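You operate a simulated robot arm through the tools that you are given. There is no shell and no other tool. Be economical: measure what you need, move in short steps, check, and stop when the job is done.

The job below is to be done with a simulated two-armed robot. You get a single attempt, and the scene is never put back.

TASK
Close the table drawer. Put the 5 MM setback gauge from the top of the instrument table on the top of the hatch shelf and the 7 MM setback gauge in the bay of the dock. Take the meter fuse marked "10 A" from the tray of the test air stand and leave it on the shelf under the plywood bench. Stack the spare coil that says "300 OHM" from the top of the plywood bench on top of the spare coil marked "600 OHM". Take the lens pad and leave it on the black cover. Turn the dial of the grey switch to 0. The order is free. Set down upright: meter fuse.

It is judged by the outcome, as a careful person would: the job done as asked, and still so three seconds after it is handed in. It fails if anything else is knocked over, pushed out of place, dropped, spilled or broken. Lids that push on must go on centred and level and be pressed home; caps that screw on are set level and turned clockwise until they are tight.

THE ROBOT
Two 7-joint arms with fingered hands on one trunk, on a base that drives. Base frame: it is fixed to the floor where the robot stands at the start and does not move with it; the origin is under the middle of the robot, x ahead of it, y to its left, z up. Units: mm, rad, N and s.
The left shoulder is at the start at [70, 172, 1052], the right one opposite. Places, roughly: bay of the dock (14x24 cm) [1820, 560, 840]; black cover [7000, 1500, 750]; dial of the grey switch [6700, 1700, 1000]; lens pad (6x6x5 cm) [5900, 0, 500]; meter fuse [2750, 750, 500]; setback gauge [1500, 0, 750]; shelf under the plywood bench [2700, 1400, 300]; spare coil [2750, 1500, 1000]; table drawer [1000, -100, 700]; top of the hatch shelf (76x24 cm) [5900, -120, 460]. Payload 5 kg a hand.
Tool frame (each hand has its own): the origin (TCP) lies between the finger pads and is the grasp point; the fingertips stand 43 mm ahead of it; z points along the fingers, y is the line along which they close. Largest opening 144 mm; the body of the gripper starts 50 mm behind the TCP. The gripper is a hand of 5 fingers: y runs from the thumb to the fingers, the wrist lies at [-21, -124, -221] in the tool frame, and closing takes about 1.5 s.
Orientation is that of the tool frame in the base frame, as a unit quaternion [x, y, z, w]. With the fingers straight down and the wrist toward the robot, the tool's x, y and z point along [0, 1, 0], [1, 0, 0] and [0, 0, -1] of the base frame.

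THE INTERFACE
- The arms move only by the tool drive_tool. It takes "left_series", "right_series" or both (then of equal length, played together; a hand with none holds still); each is one flat list of numbers, 7 for each row, row after row: the shift along the base's x, y, z in m, then the turn, a rotation vector about the base's x, y, z in rad, then the closure, from 0 (fully open) to 1 (shut). In form: [tx, ty, tz, ax, ay, az, fingers, tx, ty, tz, ax, ay, az, fingers, ...]. A call has 1 to 8 rows; each row shifts and turns the commanded pose from where the row before left it. A row lasts 0.2 s, in which the tool goes at most 50 mm and 0.15 rad; a call with a longer step from one row to the next is refused whole, and so is a gripper value outside its range. A pose out of reach is approached as far as the arm can. The call stops where the force on the tool passes 40 N (or 10 N more than at its start, if that is more) or the arm is blocked; 0.2 s more then pass. Each finger travels about 45 mm/s and halts on what it meets, pressing with about 33 N; the grip force reading is that of the motor and also rises with nothing between the fingers. The clock runs only during rows and for 0.2 s after the last one: add rows that do not move to give the fingers time. The reply holds the time, the measured pose of the TCP, the force on the tool along the base axes, the opening and the grip force, in the units named above and with some noise, with the torque about the TCP (base axes, N m) and any sound that the robot's microphone picked up.
- Cameras (640 x 400 px; columns grow to the right, rows downward): "scene" is now at [142.4, -6, 1297.2]; the picture's right is [-0.06, -1.00, 0.00], its down [-0.48, 0.03, -0.88] and it looks along [0.88, -0.05, -0.48] (base axes); focal length 255 px, centre (320, 200). "left" rides on the left gripper at [-86, -108, -168] in its tool frame; the picture's right is [-0.80, -0.28, 0.53], its down [0.54, -0.73, 0.42] and it looks along [0.27, 0.63, 0.73] (tool axes); focal length 275 px, centre (320, 200). "right" rides on the right gripper at [86, -108, -168] in its tool frame; the picture's right is [-0.80, 0.28, -0.53], its down [-0.54, -0.73, 0.42] and it looks along [-0.27, 0.63, 0.73] (tool axes); focal length 275 px, centre (320, 200). There is no depth. A picture from a camera that has moved, and an enlarged one, comes with that camera's place and axes in the base frame and with its lens.
- capture(camera): a new picture of that camera. It takes no simulated time.
- raise_lower(by): slides the trunk up (or, below 0, down) by that many mm; the arms and the scene camera ride with it, the base frame stays. It gives what a move gives, with no picture.
- drive_base(legs): drives the robot by 1 to 6 legs, each [ahead, left, turn to the left] in mm, mm and rad, along the robot's own axes; the way and the turn of a leg run together, so that a leg with both is an arc; at most 1500 mm and 3.142 rad a leg. The arms and the cameras ride along, it lands a little off, and it stops where it bumps. It gives what a move gives.
- preshape(shape, hand): the hand has 5 fingers and takes this shape, open, in about a second: jaw (thumb against the fingers, like two jaws); tri (thumb and two fingers); tip (a fingertip pinch); poke (one finger out to press); point (the index stretched); flat (the hand flat); cup (the hand cupped); fist (a fist). The gripper value then closes the fingers along that shape, each until it touches; the sizes above hold for jaw. It gives what a move gives, with no picture.
- pan_tilt(pan, tilt): turns the head with the scene camera to pan (to the left, within 1.501 rad either way) and tilt (down, from -0.506 to 1.204), counted from straight ahead of the robot. It gives what a move gives.
- zoom(camera, box): a new picture of the part [left, top, right, bottom] of that camera's present view, enlarged. It takes no simulated time.
- hand_in(): hands the job in; it is judged then, once.

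Work in short steps. Places have to be worked out from the pictures, the camera data and where the tool is seen: move nearer, look again, correct. Check each grasp and each placing, and mend what went wrong. You have 186 turns and 158 pictures in all, those below and enlarged ones among them. Open the grippers and draw the arms clear of the work before you hand the job in, unless the task says otherwise; then end with one line.

The tools are called after "Emit:" as name(argument=value, ...) on one line, values as JSON. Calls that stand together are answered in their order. drive_tool: Moves the arms, as the interface text tells. Its arguments: {"type":"object","properties":{"left_series":{"type":"array","items":{"type":"number"}},"right_series":{"type":"array","items":{"type":"number"}}},"required":[]} The other tools are called the same way: raise_lower (by) slides the trunk up or down; preshape (shape, hand) gives the hand a shape; drive_base (legs) drives the base; pan_tilt (pan, tilt) turns the head that bears the scene camera; capture (camera) takes a picture; zoom (camera, box) takes an enlarged picture of a part of a camera's view; hand_in () hands the job in.

At the start:

```text
time: 0.0
left_tcp_pos: [777.7, 359.8, 1018.5]
left_ee_rot: [0.707, 0.707, 0.0, 0.0]
left_force: [-0.1, -0.7, 0.0]
left_wrist_torque: [0.0, -0.05, 0.0]
left_finger_gap: 143.4
left_gripper_force: 0.0
left_shape: jaw
right_tcp_pos: [669.7, -246.6, 1077.5]
right_ee_rot: [0.708, 0.707, 0.0, 0.0]
right_force: [0.1, -0.7, 1.1]
right_wrist_torque: [0.0, 0.02, -0.06]
right_finger_gap: 143.7
right_gripper_force: 0.1
right_shape: jaw
trunk travel left (down, up): [-150.0, 790.0]
robot x, y, heading: [0.0, -2.5, -0.004]
head pan, tilt: [-0.061, 0.497]
```

scene: 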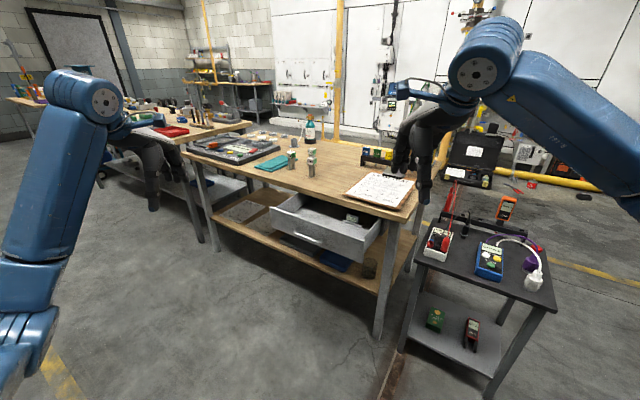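
right: 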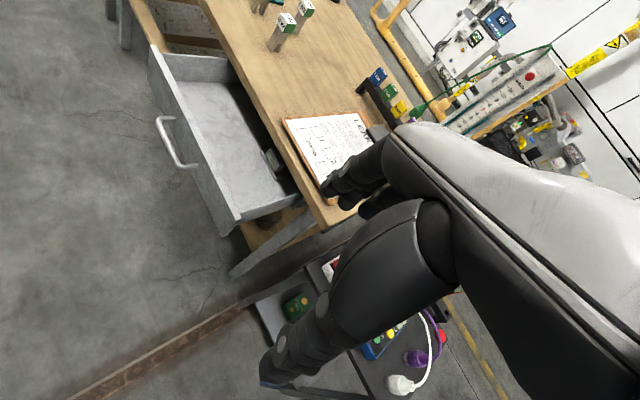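
left: 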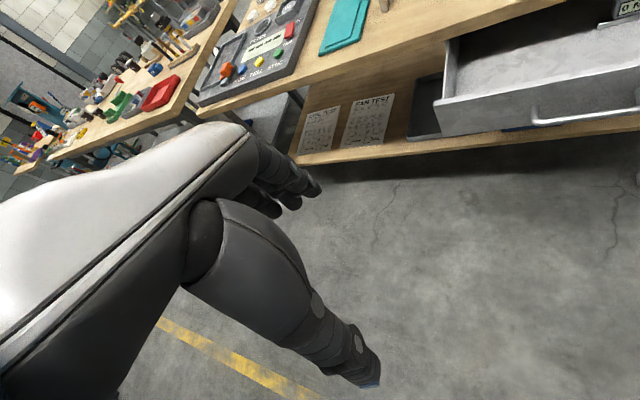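

I start by looking closer at the instrument table with the drawer and the gauges.

Emit:
zoom(camera="scene", box=[180, 100, 440, 280])

Emit:
zoom(camera="right", box=[120, 0, 440, 220])

```text
2.22 times, centred on (310, 190) of scene
camera zoom: at [142.4, -6.0, 1297.2], right [-0.06, -1.0, 0.0], down [-0.48, 0.03, -0.88], along [0.88, -0.05, -0.48], focal length 567 px, centre (342, 222)
```

zoom: 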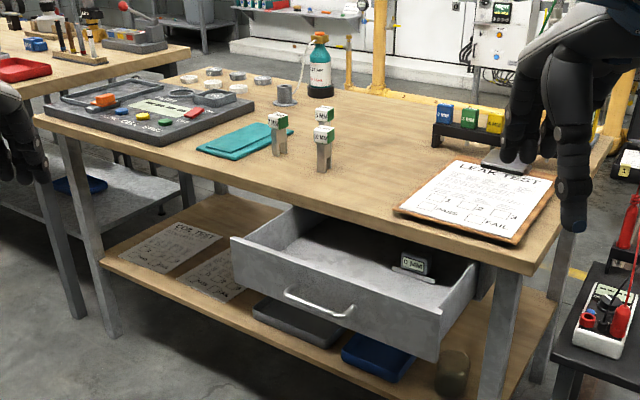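

```text
1.82 times, centred on (280, 110) of right
camera zoom: at [560.8, -161.3, 1245.8], right [0.28, -0.8, 0.53], down [-0.73, -0.54, -0.42], along [0.63, -0.27, -0.73], focal length 500 px, centre (393, 364)
```

zoom: 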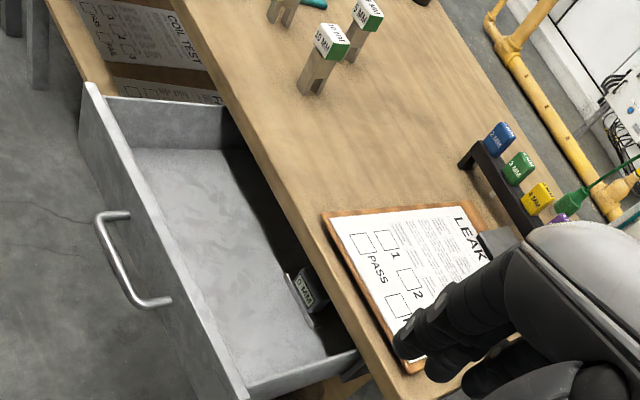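

The gauges carry labels; one lies in the drawer. I zoom harder to read.

Emit:
zoom(camera="scene", box=[275, 135, 335, 180])

Emit:
zoom(camera="scene", box=[325, 195, 385, 235])

Emit:
zoom(camera="right", box=[245, 0, 325, 50])

Emit:
zoom(camera="right", box=[250, 130, 300, 180])

```text
8.89 times, centred on (305, 158) of scene
camera zoom: at [142.4, -6.0, 1297.2], right [-0.06, -1.0, 0.0], down [-0.48, 0.03, -0.88], along [0.88, -0.05, -0.48], focal length 2268 px, centre (453, 578)
```

zoom: 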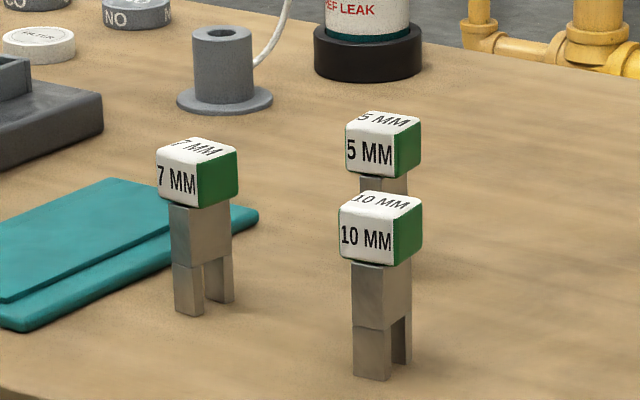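

```text
10.00 times, centred on (355, 215) of scene
camera zoom: at [142.4, -6.0, 1297.2], right [-0.06, -1.0, 0.0], down [-0.48, 0.03, -0.88], along [0.88, -0.05, -0.48], focal length 2551 px, centre (-30, 50)
```

zoom: 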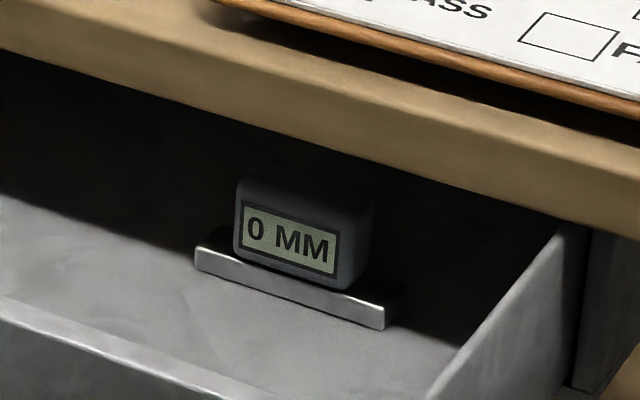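

```text
8.00 times, centred on (285, 25) of right
camera zoom: at [560.8, -161.3, 1245.8], right [0.28, -0.8, 0.53], down [-0.73, -0.54, -0.42], along [0.63, -0.27, -0.73], focal length 2202 px, centre (600, 1600)
```

zoom: 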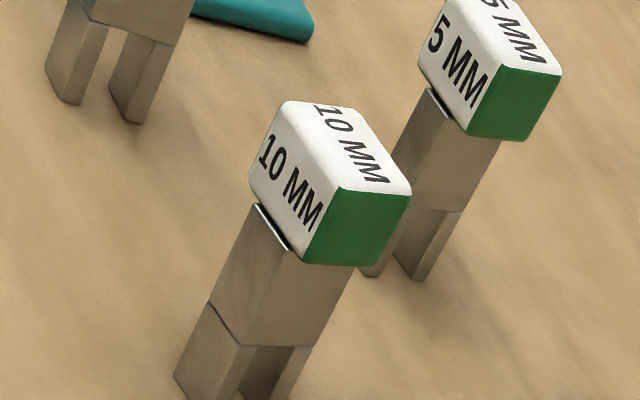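

```text
8.00 times, centred on (275, 155) of right
camera zoom: at [560.8, -161.3, 1245.8], right [0.28, -0.8, 0.53], down [-0.73, -0.54, -0.42], along [0.63, -0.27, -0.73], focal length 2202 px, centre (680, 560)
```

zoom: 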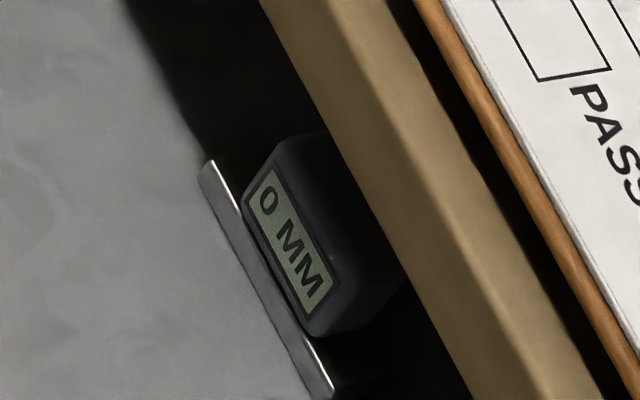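

Gauges 7, 5 and 10 MM stand on the table (about [1510,77], [1520,-40], [1410,-35]). The table is turned about -0.6 rad. I look around to plan the driving.

Emit:
pan_tilt(pan=0.5, tilt=0.3)

Emit:
capture(camera="scene")

Emit:
pan_tilt(pan=-0.4, tilt=0.2)

Emit:
capture(camera="scene")

```text
time: 1.0
left_tcp_pos: [778.3, 361.4, 1019.5]
left_ee_rot: [0.707, 0.707, -0.001, 0.0]
left_force: [-0.6, 0.3, 0.1]
left_wrist_torque: [0.03, 0.02, 0.0]
left_finger_gap: 143.7
left_gripper_force: 0.0
left_shape: jaw
right_tcp_pos: [669.0, -245.8, 1077.7]
right_ee_rot: [0.708, 0.707, 0.0, 0.0]
right_force: [0.7, 0.6, -0.2]
right_wrist_torque: [0.0, -0.03, -0.01]
right_finger_gap: 143.6
right_gripper_force: 0.1
right_shape: jaw
trunk travel left (down, up): [-150.0, 790.0]
robot x, y, heading: [-2.5, 2.5, -0.0]
head pan, tilt: [0.499, 0.3]
```

```text
148 pictures are left
camera scene: at [133.6, 44.1, 1315.5], right [0.48, -0.88, 0.0], down [-0.26, -0.14, -0.96], along [0.84, 0.46, -0.3], focal length 255 px, centre (320, 200)
```

scene: 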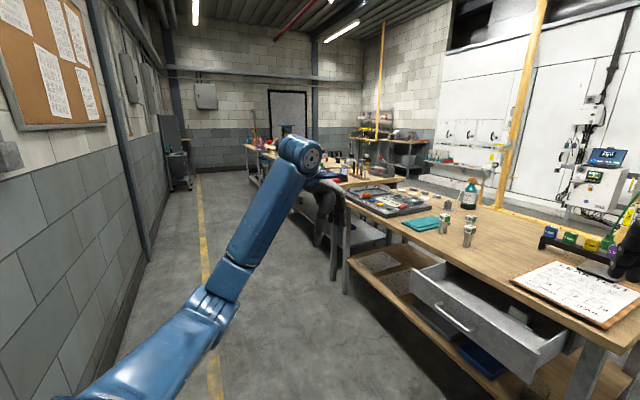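

```text
time: 2.2
left_tcp_pos: [777.4, 360.1, 1018.6]
left_ee_rot: [0.707, 0.707, 0.0, 0.0]
left_force: [-0.3, 0.3, 0.0]
left_wrist_torque: [0.02, 0.02, 0.0]
left_finger_gap: 143.7
left_gripper_force: 0.0
left_shape: jaw
right_tcp_pos: [669.8, -247.2, 1078.3]
right_ee_rot: [0.707, 0.707, 0.0, 0.001]
right_force: [0.0, -0.1, 0.2]
right_wrist_torque: [0.0, 0.04, 0.01]
right_finger_gap: 144.1
right_gripper_force: 0.1
right_shape: jaw
trunk travel left (down, up): [-150.0, 790.0]
robot x, y, heading: [-0.4, -0.7, 0.003]
head pan, tilt: [-0.4, 0.201]
```

```text
147 pictures are left
camera scene: at [137.5, -36.7, 1324.8], right [-0.39, -0.92, 0.0], down [-0.18, 0.08, -0.98], along [0.9, -0.38, -0.2], focal length 255 px, centre (320, 200)
```

scene: 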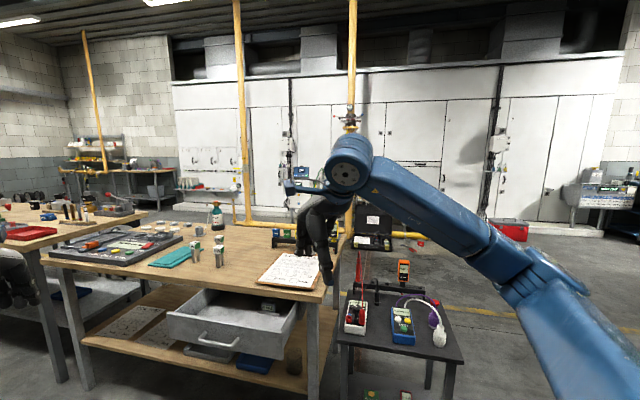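

I zoom on the left side of the room to identify the dock, the air stand, the plywood bench and beyond.

Emit:
pan_tilt(pan=0.25, tilt=0.3)

Emit:
zoom(camera="scene", box=[220, 80, 420, 205])

Emit:
zoom(camera="scene", box=[320, 120, 520, 245])

```text
time: 3.2
left_tcp_pos: [777.0, 360.5, 1018.2]
left_ee_rot: [0.707, 0.707, 0.001, 0.0]
left_force: [-0.4, -0.5, 0.0]
left_wrist_torque: [0.01, 0.02, 0.03]
left_finger_gap: 143.5
left_gripper_force: 0.1
left_shape: jaw
right_tcp_pos: [669.9, -245.8, 1077.9]
right_ee_rot: [0.708, 0.707, 0.0, 0.0]
right_force: [0.1, -0.8, -0.2]
right_wrist_torque: [0.0, 0.02, 0.05]
right_finger_gap: 143.8
right_gripper_force: 0.0
right_shape: jaw
trunk travel left (down, up): [-150.0, 790.0]
robot x, y, heading: [-3.3, 0.4, -0.003]
head pan, tilt: [0.25, 0.3]
```

```text
3.20 times, centred on (320, 142) of scene
camera zoom: at [142.1, 22.5, 1315.6], right [0.25, -0.97, 0.0], down [-0.29, -0.07, -0.96], along [0.93, 0.24, -0.3], focal length 816 px, centre (320, 384)
```

zoom: 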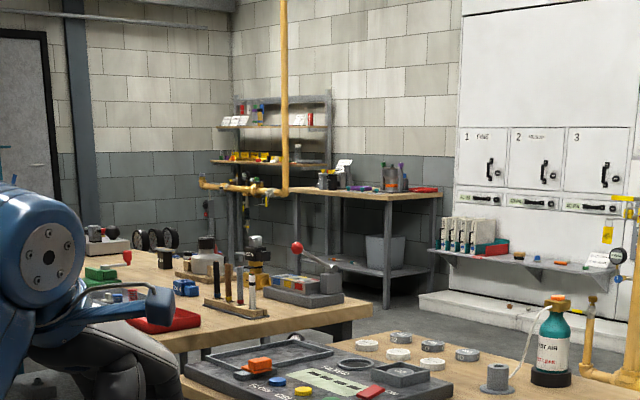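

```text
3.20 times, centred on (420, 182) of scene
camera zoom: at [142.1, 22.5, 1315.6], right [0.25, -0.97, 0.0], down [-0.29, -0.07, -0.96], along [0.93, 0.24, -0.3], focal length 816 px, centre (0, 256)
```

zoom: 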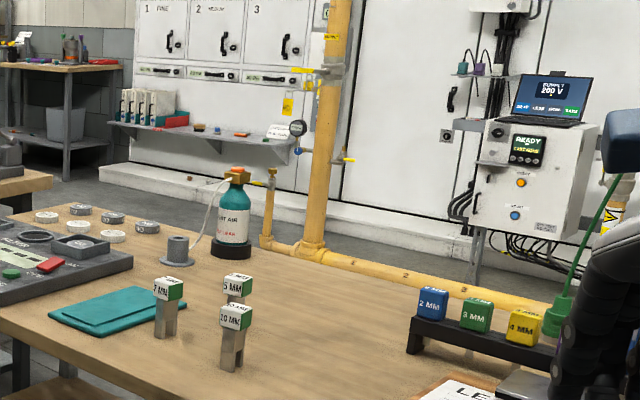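

The table top is near z≈797, the gauges about 100 tall, the table front normal ≈ heading -0.62. I drive to about 700 mm in front of the drawer and face it.

Emit:
drive_base(legs=[[400, 380, 0], [0, 0, -0.62]])

Emit:
pan_tilt(pan=0.0, tilt=0.7)

Emit:
capture(camera="scene")

```text
time: 8.1
left_tcp_pos: [1243.7, 217.5, 1018.4]
left_ee_rot: [0.89, 0.456, -0.001, 0.0]
left_force: [0.2, 0.6, 0.4]
left_wrist_torque: [0.02, -0.01, 0.02]
left_finger_gap: 143.7
left_gripper_force: 0.1
left_shape: jaw
right_tcp_pos: [802.4, -210.4, 1078.8]
right_ee_rot: [0.891, 0.455, 0.0, 0.0]
right_force: [-0.3, -0.2, -0.2]
right_wrist_torque: [0.01, 0.0, -0.02]
right_finger_gap: 143.5
right_gripper_force: 0.0
right_shape: jaw
trunk travel left (down, up): [-150.0, 790.0]
robot x, y, heading: [404.1, 378.8, -0.622]
head pan, tilt: [0.25, 0.3]
```

```text
time: 8.9
left_tcp_pos: [1245.7, 218.2, 1018.0]
left_ee_rot: [0.89, 0.456, 0.001, -0.001]
left_force: [-1.2, 0.1, -0.6]
left_wrist_torque: [-0.02, 0.02, -0.02]
left_finger_gap: 143.7
left_gripper_force: 0.0
left_shape: jaw
right_tcp_pos: [802.9, -209.8, 1078.1]
right_ee_rot: [0.89, 0.455, 0.0, 0.0]
right_force: [0.4, -0.7, 0.2]
right_wrist_torque: [0.01, -0.02, 0.04]
right_finger_gap: 143.7
right_gripper_force: 0.1
right_shape: jaw
trunk travel left (down, up): [-150.0, 790.0]
robot x, y, heading: [403.0, 381.7, -0.625]
head pan, tilt: [0.0, 0.7]
```

```text
144 pictures are left
camera scene: at [514.3, 301.4, 1279.5], right [-0.58, -0.81, 0.0], down [-0.52, 0.38, -0.77], along [0.62, -0.45, -0.64], focal length 255 px, centre (320, 200)
```

scene: 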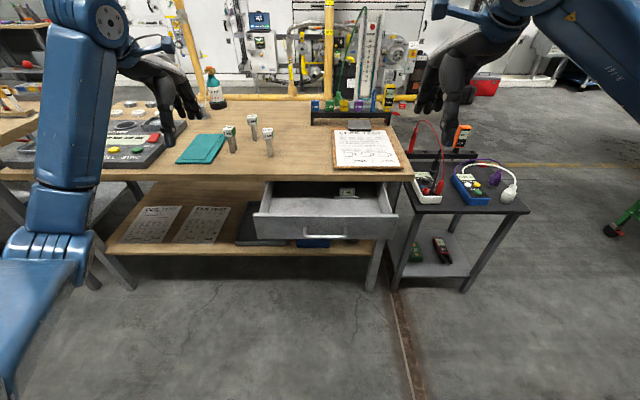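

The table is square to me now. The drawer front is about 705 mm ahead, z≈620–745, centre slightly right. I make a right fist and bring it, pointing forward, before the drawer front.

Emit:
preshape(shape="fist", hand="right")

Emit:
drive_tool(right_series=[0.0043, 0.0249, -0.0387, -0.0876, -0.1218, 0, 1, 0.0043, 0.0249, -0.0387, -0.0876, -0.1218, 0, 1, 0.0043, 0.0249, -0.0387, -0.0876, -0.1218, 0, 1, 0.0043, 0.0249, -0.0387, -0.0876, -0.1218, 0, 1, 0.0043, 0.0249, -0.0387, -0.0876, -0.1218, 0, 1, 0.0043, 0.0249, -0.0387, -0.0876, -0.1218, 0, 1, 0.0043, 0.0249, -0.0387, -0.0876, -0.1218, 0, 1, 0.0043, 0.0249, -0.0387, -0.0876, -0.1218, 0, 1])

Emit:
capture(camera="scene")

```text
time: 9.8
left_tcp_pos: [1245.1, 217.5, 1017.7]
left_ee_rot: [0.89, 0.456, 0.0, 0.0]
left_force: [0.1, 1.1, -1.0]
left_wrist_torque: [0.03, 0.0, 0.01]
left_finger_gap: 143.7
left_gripper_force: 0.0
left_shape: jaw
right_tcp_pos: [803.7, -210.7, 1078.3]
right_ee_rot: [0.89, 0.456, 0.0, 0.0]
right_force: [0.6, -0.2, 1.0]
right_wrist_torque: [-0.01, 0.01, 0.01]
right_finger_gap: 0.0
right_gripper_force: 0.0
right_shape: fist
trunk travel left (down, up): [-150.0, 790.0]
robot x, y, heading: [404.6, 382.5, -0.63]
head pan, tilt: [0.0, 0.7]
```

```text
time: 11.7
left_tcp_pos: [1245.2, 219.2, 1018.8]
left_ee_rot: [0.89, 0.455, 0.0, 0.0]
left_force: [-0.5, 0.9, -0.2]
left_wrist_torque: [-0.03, 0.04, 0.0]
left_finger_gap: 143.8
left_gripper_force: 0.1
left_shape: jaw
right_tcp_pos: [838.4, -98.0, 923.7]
right_ee_rot: [0.845, 0.445, 0.142, 0.261]
right_force: [0.6, 0.8, -0.4]
right_wrist_torque: [0.01, 0.01, 0.01]
right_finger_gap: 136.3
right_gripper_force: 0.1
right_shape: fist
right hand out of reach, approached as far as the arm can: row 4, 5, 6, 7, 8
trunk travel left (down, up): [-150.0, 790.0]
robot x, y, heading: [407.3, 379.8, -0.624]
head pan, tilt: [0.0, 0.7]
```

```text
143 pictures are left
camera scene: at [514.4, 301.8, 1279.4], right [-0.58, -0.81, 0.0], down [-0.52, 0.38, -0.76], along [0.62, -0.45, -0.64], focal length 255 px, centre (320, 200)
```

scene: 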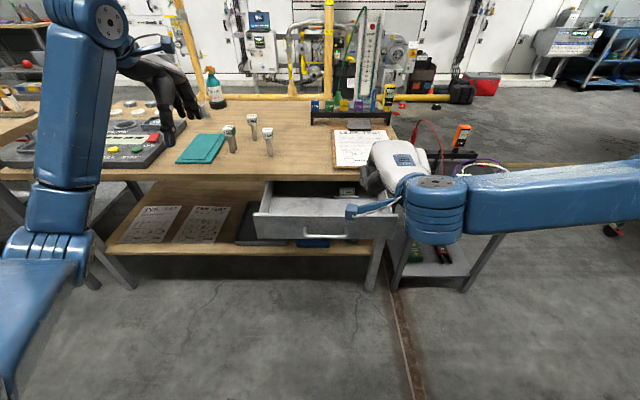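

The forearm limits the pitch. I'll work with the jaw closed and lower the trunk; first I lift the left hand back and draw the right hand back a little.

Emit:
preshape(shape="jaw", hand="right")

Emit:
drive_tool(left_series=[-0.0244, 0.0175, 0.03, 0, 0, 0, 0, -0.0244, 0.0175, 0.03, 0, 0, 0, 0, -0.0244, 0.0175, 0.03, 0, 0, 0, 0, -0.0244, 0.0175, 0.03, 0, 0, 0, 0, -0.0244, 0.0175, 0.03, 0, 0, 0, 0, 0, 0, 0, 0, 0, 0, 0], right_series=[-0.008, 0.02, 0, 0, 0, 0, 1, -0.008, 0.02, 0, 0, 0, 0, 1, -0.008, 0.02, 0, 0, 0, 0, 1, -0.008, 0.02, 0, 0, 0, 0, 1, 0, 0, 0, 0, 0, 0, 1, 0, 0, 0, 0, 0, 0, 1])

Emit:
raise_lower(by=-145)

Emit:
capture(camera="scene")

```text
time: 12.6
left_tcp_pos: [1245.8, 219.1, 1019.5]
left_ee_rot: [0.89, 0.455, 0.0, 0.0]
left_force: [-0.4, 0.1, -0.3]
left_wrist_torque: [-0.05, 0.04, 0.01]
left_finger_gap: 143.7
left_gripper_force: 0.1
left_shape: jaw
right_tcp_pos: [838.3, -98.3, 923.4]
right_ee_rot: [0.844, 0.446, 0.142, 0.261]
right_force: [-0.1, -0.7, -0.3]
right_wrist_torque: [0.01, -0.01, -0.03]
right_finger_gap: 143.5
right_gripper_force: 0.1
right_shape: jaw
trunk travel left (down, up): [-150.0, 790.0]
robot x, y, heading: [401.6, 379.5, -0.625]
head pan, tilt: [0.0, 0.7]
```

```text
time: 13.9
left_tcp_pos: [1124.7, 306.1, 1168.7]
left_ee_rot: [0.89, 0.456, 0.0, -0.001]
left_force: [0.4, -0.8, -0.1]
left_wrist_torque: [0.0, 0.04, -0.05]
left_finger_gap: 143.7
left_gripper_force: 0.1
left_shape: jaw
right_tcp_pos: [857.3, -29.6, 920.4]
right_ee_rot: [0.845, 0.445, 0.14, 0.262]
right_force: [0.6, -1.2, 0.6]
right_wrist_torque: [0.03, 0.0, -0.01]
right_finger_gap: 19.6
right_gripper_force: 0.1
right_shape: jaw
right hand out of reach, approached as far as the arm can: row 1, 2, 3, 4
trunk travel left (down, up): [-150.0, 790.0]
robot x, y, heading: [406.5, 380.1, -0.622]
head pan, tilt: [0.0, 0.7]
```

```text
time: 15.7
left_tcp_pos: [1123.1, 304.6, 1024.1]
left_ee_rot: [0.89, 0.456, 0.0, 0.0]
left_force: [-0.1, 0.4, 0.0]
left_wrist_torque: [-0.03, -0.03, -0.04]
left_finger_gap: 143.9
left_gripper_force: 0.1
left_shape: jaw
right_tcp_pos: [856.1, -28.3, 778.3]
right_ee_rot: [0.845, 0.444, 0.143, 0.261]
right_force: [0.5, 0.9, -0.3]
right_wrist_torque: [-0.04, 0.0, -0.01]
right_finger_gap: 0.0
right_gripper_force: 33.1
right_shape: jaw
trunk travel left (down, up): [-5.0, 935.0]
robot x, y, heading: [404.5, 383.5, -0.626]
head pan, tilt: [0.0, 0.7]
```

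```text
142 pictures are left
camera scene: at [514.0, 301.7, 1134.6], right [-0.58, -0.81, 0.0], down [-0.52, 0.38, -0.76], along [0.62, -0.45, -0.64], focal length 255 px, centre (320, 200)
```

scene: 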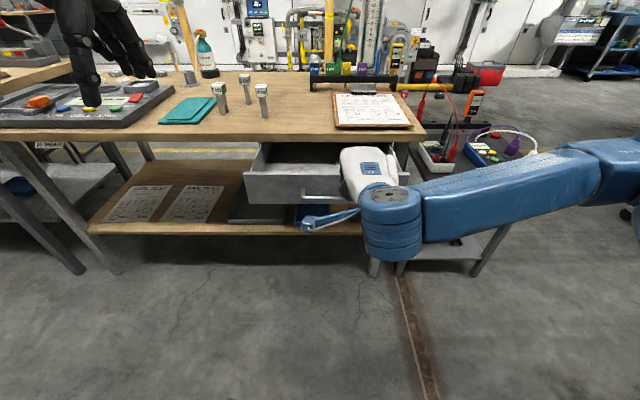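

The hand is 100 mm before the drawer front at z 778. I lower it 40 mm, centre it and push forward.

Emit:
drive_tool(right_series=[0.0146, 0.0203, -0.02, 0, 0, 0, 1, 0.0146, 0.0203, -0.02, 0, 0, 0, 1, 0.0162, -0.0117, 0, 0, 0, 0, 1, 0.0162, -0.0117, 0, 0, 0, 0, 1, 0.0162, -0.0117, 0, 0, 0, 0, 1, 0.0162, -0.0117, 0, 0, 0, 0, 1, 0.0162, -0.0117, 0, 0, 0, 0, 1])

Emit:
capture(camera="scene")

```text
time: 17.3
left_tcp_pos: [1123.3, 305.2, 1023.7]
left_ee_rot: [0.89, 0.456, 0.0, 0.0]
left_force: [-0.2, 0.9, -0.5]
left_wrist_torque: [0.0, 0.01, 0.0]
left_finger_gap: 143.8
left_gripper_force: 0.0
left_shape: jaw
right_tcp_pos: [966.7, -49.7, 736.4]
right_ee_rot: [0.845, 0.445, 0.141, 0.262]
right_force: [-0.7, 0.2, 0.1]
right_wrist_torque: [0.05, 0.02, 0.0]
right_finger_gap: 0.0
right_gripper_force: 32.8
right_shape: jaw
trunk travel left (down, up): [-5.0, 935.0]
robot x, y, heading: [403.0, 385.8, -0.625]
head pan, tilt: [0.0, 0.7]
```

```text
141 pictures are left
camera scene: at [514.3, 301.4, 1134.4], right [-0.58, -0.81, 0.0], down [-0.52, 0.38, -0.76], along [0.62, -0.45, -0.64], focal length 255 px, centre (320, 200)
```

scene: 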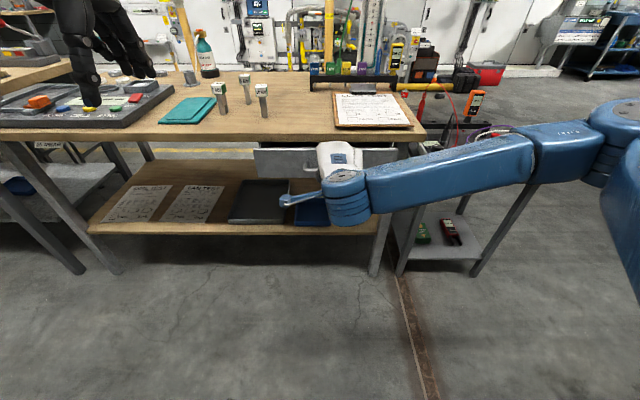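

The drawer moved in easily. I keep pushing in small steps.

Emit:
drive_tool(right_series=[0.0122, -0.0088, 0, 0, 0, 0, 1, 0.0122, -0.0088, 0, 0, 0, 0, 1, 0.0122, -0.0088, 0, 0, 0, 0, 1, 0.0122, -0.0088, 0, 0, 0, 0, 1])

Emit:
zoom(camera="scene", box=[220, 100, 440, 240])

```text
time: 18.3
left_tcp_pos: [1121.8, 306.3, 1025.9]
left_ee_rot: [0.89, 0.455, 0.0, 0.001]
left_force: [0.0, 0.2, -0.2]
left_wrist_torque: [-0.03, -0.03, 0.02]
left_finger_gap: 143.7
left_gripper_force: 0.1
left_shape: jaw
right_tcp_pos: [1015.6, -81.4, 738.3]
right_ee_rot: [0.845, 0.445, 0.142, 0.261]
right_force: [-12.8, 7.5, 4.2]
right_wrist_torque: [-0.04, 0.15, -0.16]
right_finger_gap: 0.0
right_gripper_force: 33.0
right_shape: jaw
trunk travel left (down, up): [-5.0, 935.0]
robot x, y, heading: [403.8, 381.1, -0.624]
head pan, tilt: [0.0, 0.7]
```

```text
2.86 times, centred on (330, 170) of scene
camera zoom: at [512.4, 302.5, 1134.8], right [-0.58, -0.81, 0.0], down [-0.52, 0.38, -0.77], along [0.62, -0.45, -0.64], focal length 729 px, centre (291, 286)
```

zoom: 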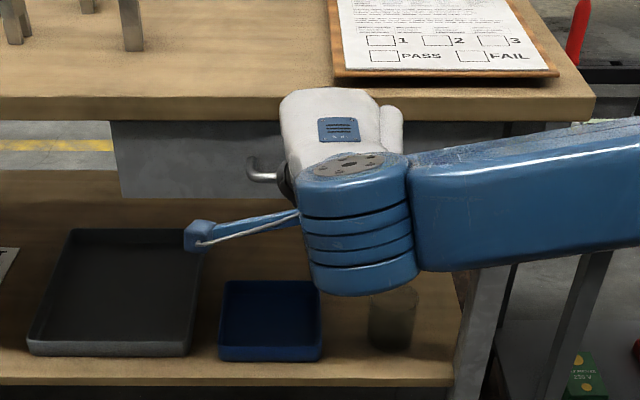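

There is 15 N now; I push a little further and see whether it's the end stop.

Emit:
drive_tool(right_series=[0.0061, -0.0044, 0, 0, 0, 0, 1, 0.0061, -0.0044, 0, 0, 0, 0, 1, 0.0061, -0.0044, 0, 0, 0, 0, 1])

Emit:
zoom(camera="scene", box=[220, 100, 440, 240])

```text
time: 18.7
left_tcp_pos: [1120.2, 305.0, 1027.0]
left_ee_rot: [0.89, 0.455, 0.001, 0.001]
left_force: [-0.2, 0.4, 0.1]
left_wrist_torque: [0.0, 0.01, 0.03]
left_finger_gap: 143.9
left_gripper_force: 0.0
left_shape: jaw
right_tcp_pos: [1016.5, -83.0, 739.0]
right_ee_rot: [0.843, 0.447, 0.143, 0.261]
right_force: [-26.2, 12.1, 10.0]
right_wrist_torque: [-0.06, 0.29, -0.37]
right_finger_gap: 0.0
right_gripper_force: 33.2
right_shape: jaw
trunk travel left (down, up): [-5.0, 935.0]
robot x, y, heading: [401.1, 381.1, -0.628]
head pan, tilt: [0.0, 0.7]
stopped in row 2 (right hand): the force on the tool passed its limit at 45 N (the readings are from after the stop); the commanded pose is now the measured one
```

```text
2.86 times, centred on (330, 170) of scene
camera zoom: at [510.8, 302.9, 1134.9], right [-0.59, -0.81, 0.0], down [-0.52, 0.38, -0.77], along [0.62, -0.45, -0.64], focal length 729 px, centre (291, 286)
```

zoom: 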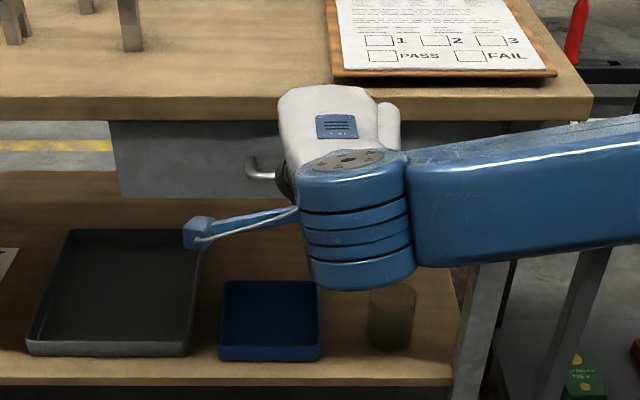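

It is blocked. I draw the hand back 120 mm and look at the drawer.

Emit:
drive_tool(right_series=[-0.0324, 0.0234, 0, 0, 0, 0, 1, -0.0324, 0.0234, 0, 0, 0, 0, 1, -0.0324, 0.0234, 0, 0, 0, 0, 1, 0, -0.045, 0, 0, 0, 0, 1, 0, -0.045, 0, 0, 0, 0, 1, 0, -0.045, 0, 0, 0, 0, 1])

Emit:
zoom(camera="scene", box=[220, 100, 440, 240])

```text
time: 20.1
left_tcp_pos: [1122.9, 306.1, 1024.6]
left_ee_rot: [0.89, 0.456, 0.0, 0.0]
left_force: [0.0, 0.2, 0.4]
left_wrist_torque: [-0.09, 0.02, -0.02]
left_finger_gap: 144.0
left_gripper_force: 0.1
left_shape: jaw
right_tcp_pos: [925.8, -150.2, 739.3]
right_ee_rot: [0.844, 0.446, 0.141, 0.26]
right_force: [-1.0, 0.5, -1.3]
right_wrist_torque: [-0.03, -0.07, 0.0]
right_finger_gap: 0.0
right_gripper_force: 33.6
right_shape: jaw
trunk travel left (down, up): [-5.0, 935.0]
robot x, y, heading: [400.5, 384.1, -0.625]
head pan, tilt: [0.0, 0.7]
```

```text
2.86 times, centred on (330, 170) of scene
camera zoom: at [513.9, 303.5, 1134.7], right [-0.58, -0.81, 0.0], down [-0.52, 0.38, -0.77], along [0.62, -0.45, -0.64], focal length 729 px, centre (291, 286)
```

zoom: 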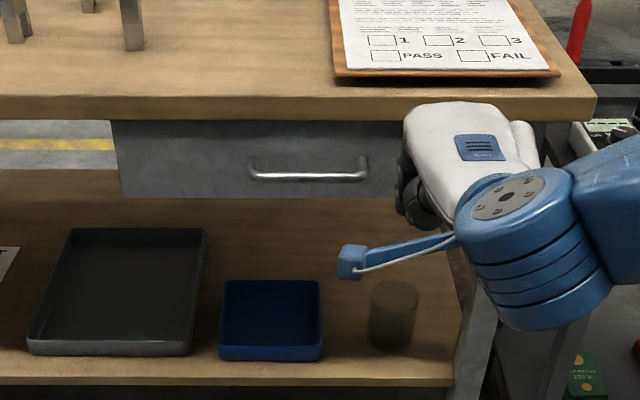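

I check the drawer's depth with the right hand camera, which sees it from the side.

Emit:
capture(camera="right")

Emit:
zoom(camera="scene", box=[245, 130, 365, 180])

```text
137 pictures are left
camera right: at [819.8, 22.7, 815.8], right [-0.51, -0.62, 0.6], down [-0.6, -0.24, -0.76], along [0.62, -0.74, -0.25], focal length 275 px, centre (320, 200)
```

right: 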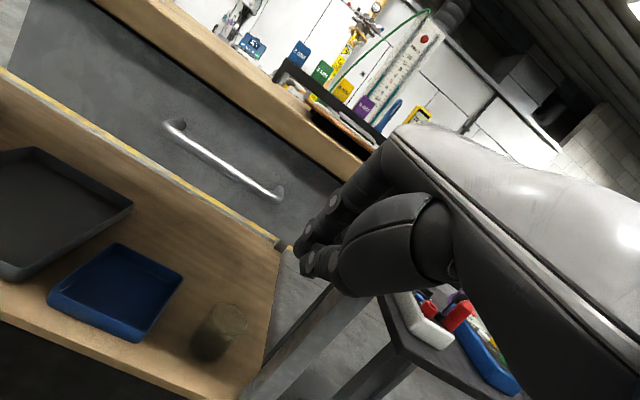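

```text
5.33 times, centred on (305, 155) of scene
camera zoom: at [513.9, 303.5, 1134.7], right [-0.58, -0.81, 0.0], down [-0.52, 0.38, -0.77], along [0.62, -0.45, -0.64], focal length 1361 px, centre (400, 440)
```

zoom: 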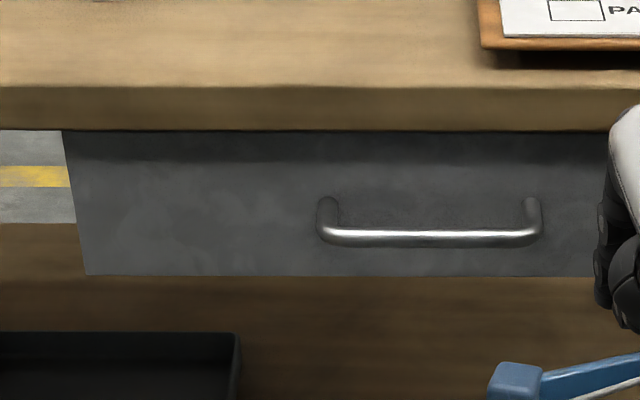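

Triangulation puts the drawer face 21 mm behind the table edge with the contact torque fitting the handle at end stop: drawer closed. Now I raise the trunk, drive closer and view the gauges.

Emit:
raise_lower(by=250)

Emit:
drive_base(legs=[[230, 0, 0]])

Emit:
capture(camera="scene")

Emit:
capture(camera="left")

```text
time: 22.7
left_tcp_pos: [1123.1, 304.7, 1274.8]
left_ee_rot: [0.89, 0.455, 0.001, 0.001]
left_force: [0.3, -0.3, -1.0]
left_wrist_torque: [-0.01, -0.02, 0.0]
left_finger_gap: 144.0
left_gripper_force: 0.0
left_shape: jaw
right_tcp_pos: [925.9, -152.2, 986.7]
right_ee_rot: [0.845, 0.446, 0.141, 0.26]
right_force: [0.2, 0.2, -0.1]
right_wrist_torque: [0.0, 0.0, 0.01]
right_finger_gap: 0.2
right_gripper_force: 33.0
right_shape: jaw
trunk travel left (down, up): [-255.0, 685.0]
robot x, y, heading: [407.1, 381.2, -0.624]
head pan, tilt: [0.0, 0.7]
```

```text
time: 24.4
left_tcp_pos: [1310.1, 168.3, 1273.4]
left_ee_rot: [0.891, 0.454, 0.0, -0.001]
left_force: [-0.3, -0.1, 0.0]
left_wrist_torque: [-0.01, 0.03, 0.05]
left_finger_gap: 143.6
left_gripper_force: 0.2
left_shape: jaw
right_tcp_pos: [1111.9, -287.8, 987.1]
right_ee_rot: [0.844, 0.446, 0.142, 0.26]
right_force: [0.0, 0.1, 0.1]
right_wrist_torque: [-0.03, 0.02, 0.0]
right_finger_gap: 0.1
right_gripper_force: 32.9
right_shape: jaw
trunk travel left (down, up): [-255.0, 685.0]
robot x, y, heading: [589.1, 239.9, -0.624]
head pan, tilt: [0.0, 0.7]
```

```text
135 pictures are left
camera scene: at [701.3, 165.8, 1384.5], right [-0.59, -0.81, 0.0], down [-0.52, 0.38, -0.76], along [0.62, -0.45, -0.64], focal length 255 px, centre (320, 200)
```

scene: 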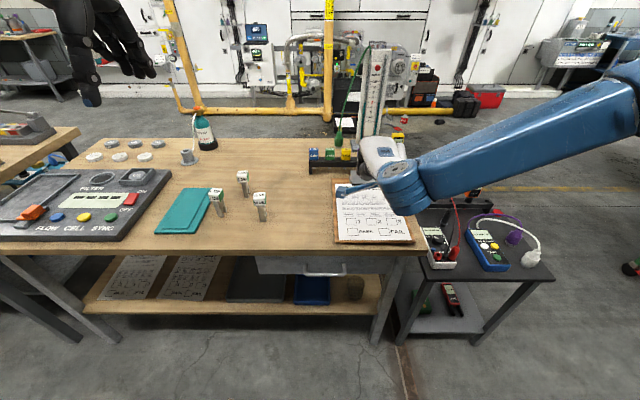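

```text
134 pictures are left
camera left: at [1172.7, 161.6, 1442.5], right [-0.7, -0.48, -0.53], down [-0.27, 0.87, -0.42], along [0.66, -0.15, -0.73], focal length 275 px, centre (320, 200)
```

left: 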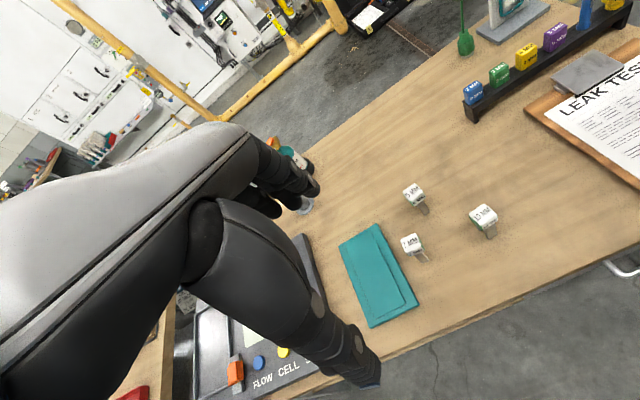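

All three gauges are seen in both views; I enlarge for triangulation.

Emit:
zoom(camera="left", box=[380, 160, 520, 280])

Emit:
zoom(camera="scene", box=[190, 150, 300, 240])

```text
3.33 times, centred on (450, 220) of left
camera zoom: at [1172.7, 161.6, 1442.5], right [-0.7, -0.48, -0.53], down [-0.27, 0.87, -0.42], along [0.66, -0.15, -0.73], focal length 918 px, centre (-113, 133)
```

zoom: 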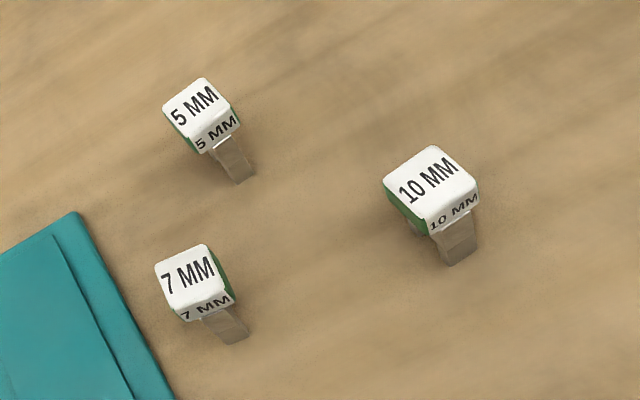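

```text
4.44 times, centred on (245, 195) of scene
camera zoom: at [701.3, 165.8, 1384.5], right [-0.59, -0.81, 0.0], down [-0.52, 0.38, -0.76], along [0.62, -0.45, -0.64], focal length 1134 px, centre (653, 222)
```

zoom: 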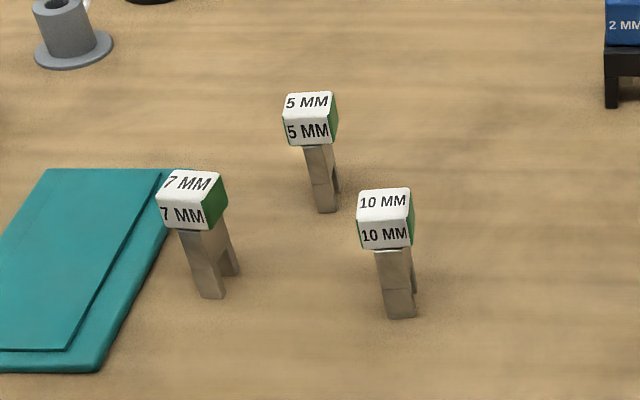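

7 MM at ≈(1395,64), 5 MM at ≈(1438,-42), tops at z≈895. I straighten the right hand, open it, lift it, and drive 250 mm left so both are in reach.

Emit:
drive_tool(right_series=[-0.0203, 0.0146, 0.02, 0.0877, 0.1217, 0, 0, -0.0203, 0.0146, 0.02, 0.0877, 0.1217, 0, 0, -0.0203, 0.0146, 0.02, 0.0877, 0.1217, 0, 0, -0.0203, 0.0146, 0.02, 0.0877, 0.1217, 0, 0, 0, 0, 0.02, 0, 0, 0, 0])

Emit:
drive_base(legs=[[0, 250, 0]])

Emit:
capture(camera="scene")

```text
time: 25.6
left_tcp_pos: [1310.8, 168.6, 1274.2]
left_ee_rot: [0.891, 0.454, -0.001, 0.0]
left_force: [-0.7, 0.3, 0.2]
left_wrist_torque: [0.01, 0.0, 0.02]
left_finger_gap: 143.7
left_gripper_force: 0.0
left_shape: jaw
right_tcp_pos: [1031.9, -228.9, 1088.1]
right_ee_rot: [0.886, 0.464, 0.008, -0.006]
right_force: [0.0, -0.5, 0.6]
right_wrist_torque: [0.02, 0.02, 0.0]
right_finger_gap: 144.0
right_gripper_force: 0.0
right_shape: jaw
trunk travel left (down, up): [-255.0, 685.0]
robot x, y, heading: [591.0, 245.6, -0.627]
head pan, tilt: [0.0, 0.7]
```

```text
time: 27.5
left_tcp_pos: [1457.4, 369.3, 1274.4]
left_ee_rot: [0.891, 0.453, 0.0, -0.001]
left_force: [0.2, 1.0, -0.7]
left_wrist_torque: [0.0, 0.0, -0.02]
left_finger_gap: 143.7
left_gripper_force: 0.1
left_shape: jaw
right_tcp_pos: [1177.6, -26.5, 1089.9]
right_ee_rot: [0.887, 0.462, 0.01, -0.004]
right_force: [-0.2, 0.5, 0.3]
right_wrist_torque: [0.0, 0.01, -0.02]
right_finger_gap: 144.1
right_gripper_force: 0.1
right_shape: jaw
trunk travel left (down, up): [-255.0, 685.0]
robot x, y, heading: [740.7, 450.4, -0.629]
head pan, tilt: [0.0, 0.7]
```

```text
131 pictures are left
camera scene: at [848.3, 368.7, 1384.5], right [-0.59, -0.81, 0.0], down [-0.52, 0.38, -0.76], along [0.62, -0.45, -0.64], focal length 255 px, centre (320, 200)
```

scene: 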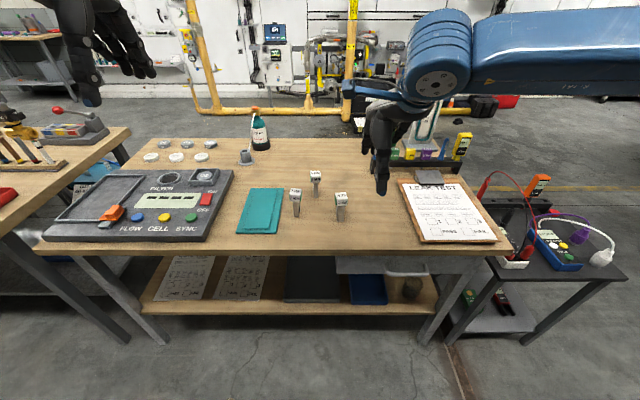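

I bring the left hand above the 7 MM gauge.

Emit:
drive_tool(left_series=[-0.0077, -0.038, -0.031, 0, 0, 0, 0, -0.0077, -0.038, -0.031, 0, 0, 0, 0, -0.0077, -0.038, -0.031, 0, 0, 0, 0, -0.0077, -0.038, -0.031, 0, 0, 0, 0, -0.0077, -0.038, -0.031, 0, 0, 0, 0, -0.0077, -0.038, -0.031, 0, 0, 0, 0, -0.0077, -0.038, -0.031, 0, 0, 0, 0, -0.0077, -0.038, -0.031, 0, 0, 0, 0])

Emit:
capture(camera="left")

Emit:
capture(camera="scene")

```text
time: 29.3
left_tcp_pos: [1398.9, 64.7, 1023.6]
left_ee_rot: [0.891, 0.454, 0.0, -0.001]
left_force: [0.3, -0.3, 0.3]
left_wrist_torque: [0.09, 0.06, -0.04]
left_finger_gap: 143.9
left_gripper_force: 0.1
left_shape: jaw
right_tcp_pos: [1177.8, -27.8, 1089.0]
right_ee_rot: [0.887, 0.462, 0.009, -0.004]
right_force: [0.3, -0.1, -0.2]
right_wrist_torque: [0.04, -0.01, 0.04]
right_finger_gap: 144.1
right_gripper_force: 0.0
right_shape: jaw
trunk travel left (down, up): [-255.0, 685.0]
robot x, y, heading: [738.5, 447.8, -0.622]
head pan, tilt: [0.0, 0.7]
```

```text
130 pictures are left
camera left: at [1260.3, 59.0, 1190.7], right [-0.7, -0.48, -0.53], down [-0.27, 0.87, -0.42], along [0.66, -0.15, -0.73], focal length 275 px, centre (320, 200)
```

left: 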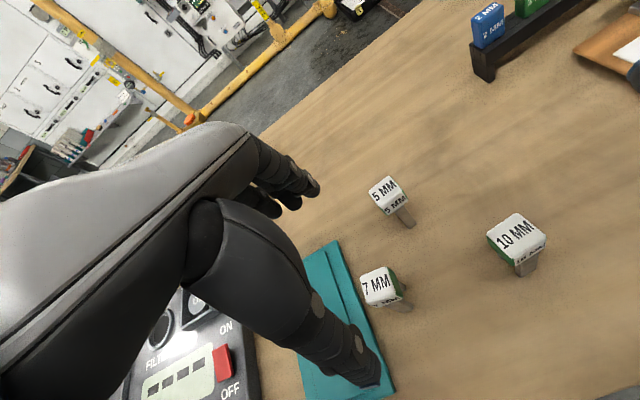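

```text
129 pictures are left
camera scene: at [848.5, 366.8, 1384.4], right [-0.59, -0.81, 0.0], down [-0.52, 0.38, -0.76], along [0.62, -0.45, -0.65], focal length 255 px, centre (320, 200)
```

scene: 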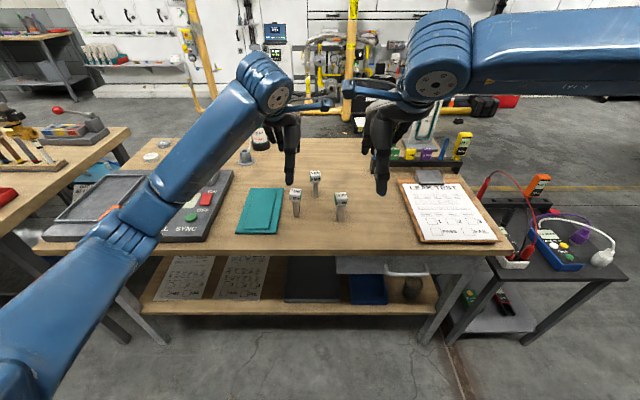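

The hand is centred over the 7 MM gauge. I half close to keep the fingers off the 5 MM gauge, and descend to just above it.

Emit:
drive_tool(left_series=[-0.002, 0, -0.03, 0, 0, 0, 0.4, -0.002, 0, -0.03, 0, 0, 0, 0.4, 0, 0, -0.016, 0, 0, 0, 0.4, 0, 0, 0, 0, 0, 0, 0.4, 0, 0, 0, 0, 0, 0, 0.4])

Emit:
capture(camera="left")

Emit:
zoom(camera="scene", box=[220, 100, 400, 240])

```text
time: 30.5
left_tcp_pos: [1392.1, 65.3, 949.4]
left_ee_rot: [0.891, 0.454, 0.0, 0.001]
left_force: [0.0, -0.6, -0.2]
left_wrist_torque: [-0.02, 0.0, 0.01]
left_finger_gap: 86.8
left_gripper_force: 0.0
left_shape: jaw
right_tcp_pos: [1177.0, -26.3, 1089.2]
right_ee_rot: [0.887, 0.462, 0.009, -0.003]
right_force: [0.9, 0.0, 0.5]
right_wrist_torque: [0.01, 0.0, 0.01]
right_finger_gap: 143.7
right_gripper_force: 0.0
right_shape: jaw
trunk travel left (down, up): [-255.0, 685.0]
robot x, y, heading: [736.2, 449.2, -0.629]
head pan, tilt: [0.0, 0.7]
```

```text
128 pictures are left
camera left: at [1254.8, 58.8, 1117.3], right [-0.7, -0.48, -0.53], down [-0.27, 0.87, -0.42], along [0.66, -0.15, -0.73], focal length 275 px, centre (320, 200)
```

left: 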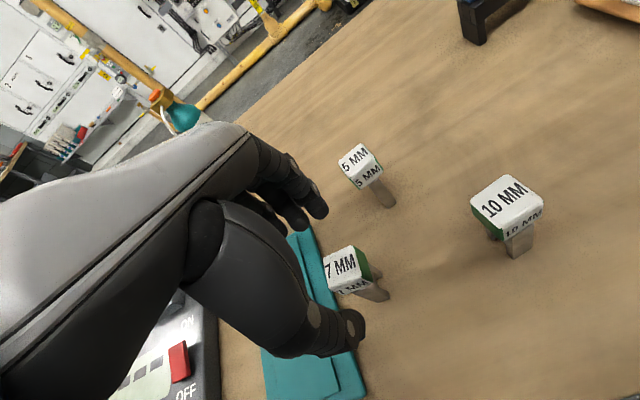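

```text
2.86 times, centred on (310, 170) of scene
camera zoom: at [848.3, 368.8, 1384.4], right [-0.59, -0.81, 0.0], down [-0.52, 0.38, -0.76], along [0.62, -0.45, -0.64], focal length 729 px, centre (349, 286)
```

zoom: 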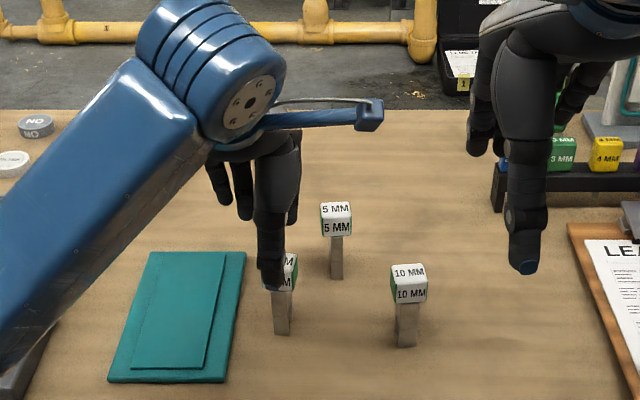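

Alignment is within a few mm. I descend to grip height and close.

Emit:
drive_tool(left_series=[-0.002, -0.003, -0.03, 0, 0, 0, 0.4, -0.001, -0.002, -0.03, 0, 0, 0, 0.4, 0, 0, -0.025, 0, 0, 0, 0.4, 0, 0, 0, 0, 0, 0, 0.4])

Emit:
drive_tool(left_series=[0, 0, 0, 0, 0, 0, 1, 0, 0, 0, 0, 0, 0, 1, 0, 0, 0, 0, 0, 0, 1, 0, 0, 0, 0, 0, 0, 1, 0, 0, 0, 0, 0, 0, 1, 0, 0, 0, 0, 0, 0, 1])

Emit:
capture(camera="left")

Emit:
zoom(camera="scene", box=[220, 100, 400, 240])

```text
time: 31.5
left_tcp_pos: [1388.2, 62.9, 864.4]
left_ee_rot: [0.891, 0.454, 0.0, 0.0]
left_force: [-0.2, -0.3, 0.7]
left_wrist_torque: [0.03, 0.0, -0.02]
left_finger_gap: 87.0
left_gripper_force: 0.0
left_shape: jaw
right_tcp_pos: [1176.5, -27.4, 1089.2]
right_ee_rot: [0.887, 0.462, 0.009, -0.004]
right_force: [-0.3, 0.0, 0.5]
right_wrist_torque: [0.0, 0.02, 0.0]
right_finger_gap: 143.9
right_gripper_force: 0.0
right_shape: jaw
trunk travel left (down, up): [-255.0, 685.0]
robot x, y, heading: [736.3, 448.5, -0.627]
head pan, tilt: [0.0, 0.7]
```

```text
time: 32.9
left_tcp_pos: [1390.0, 62.0, 867.2]
left_ee_rot: [0.891, 0.454, 0.0, 0.0]
left_force: [0.3, -0.3, 3.2]
left_wrist_torque: [-0.1, -0.03, 0.0]
left_finger_gap: 28.7
left_gripper_force: 33.6
left_shape: jaw
right_tcp_pos: [1177.7, -27.6, 1088.7]
right_ee_rot: [0.887, 0.462, 0.009, -0.003]
right_force: [-1.0, 0.1, 0.3]
right_wrist_torque: [-0.01, 0.02, -0.01]
right_finger_gap: 144.0
right_gripper_force: 0.0
right_shape: jaw
trunk travel left (down, up): [-255.0, 685.0]
robot x, y, heading: [738.5, 449.7, -0.635]
head pan, tilt: [0.0, 0.7]
```

```text
126 pictures are left
camera left: at [1250.8, 55.8, 1033.8], right [-0.7, -0.48, -0.53], down [-0.27, 0.87, -0.42], along [0.66, -0.15, -0.73], focal length 275 px, centre (320, 200)
```

left: 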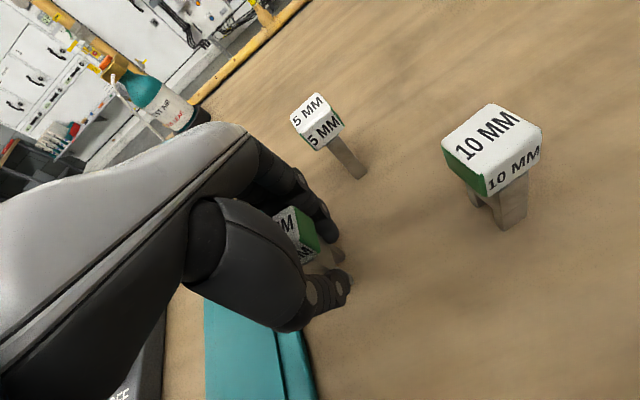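

```text
2.86 times, centred on (310, 170) of scene
camera zoom: at [848.0, 368.7, 1384.5], right [-0.59, -0.81, 0.0], down [-0.52, 0.38, -0.76], along [0.62, -0.45, -0.64], focal length 729 px, centre (349, 286)
```

zoom: 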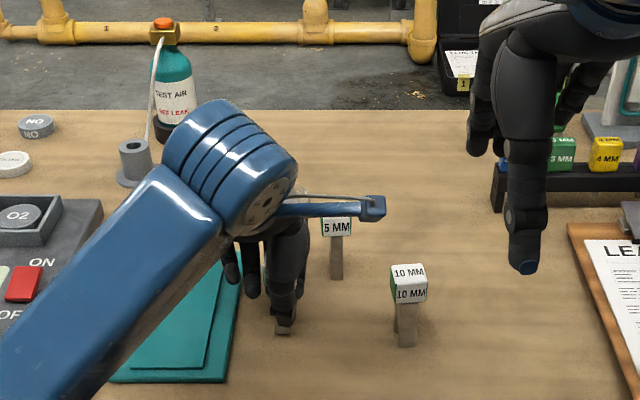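

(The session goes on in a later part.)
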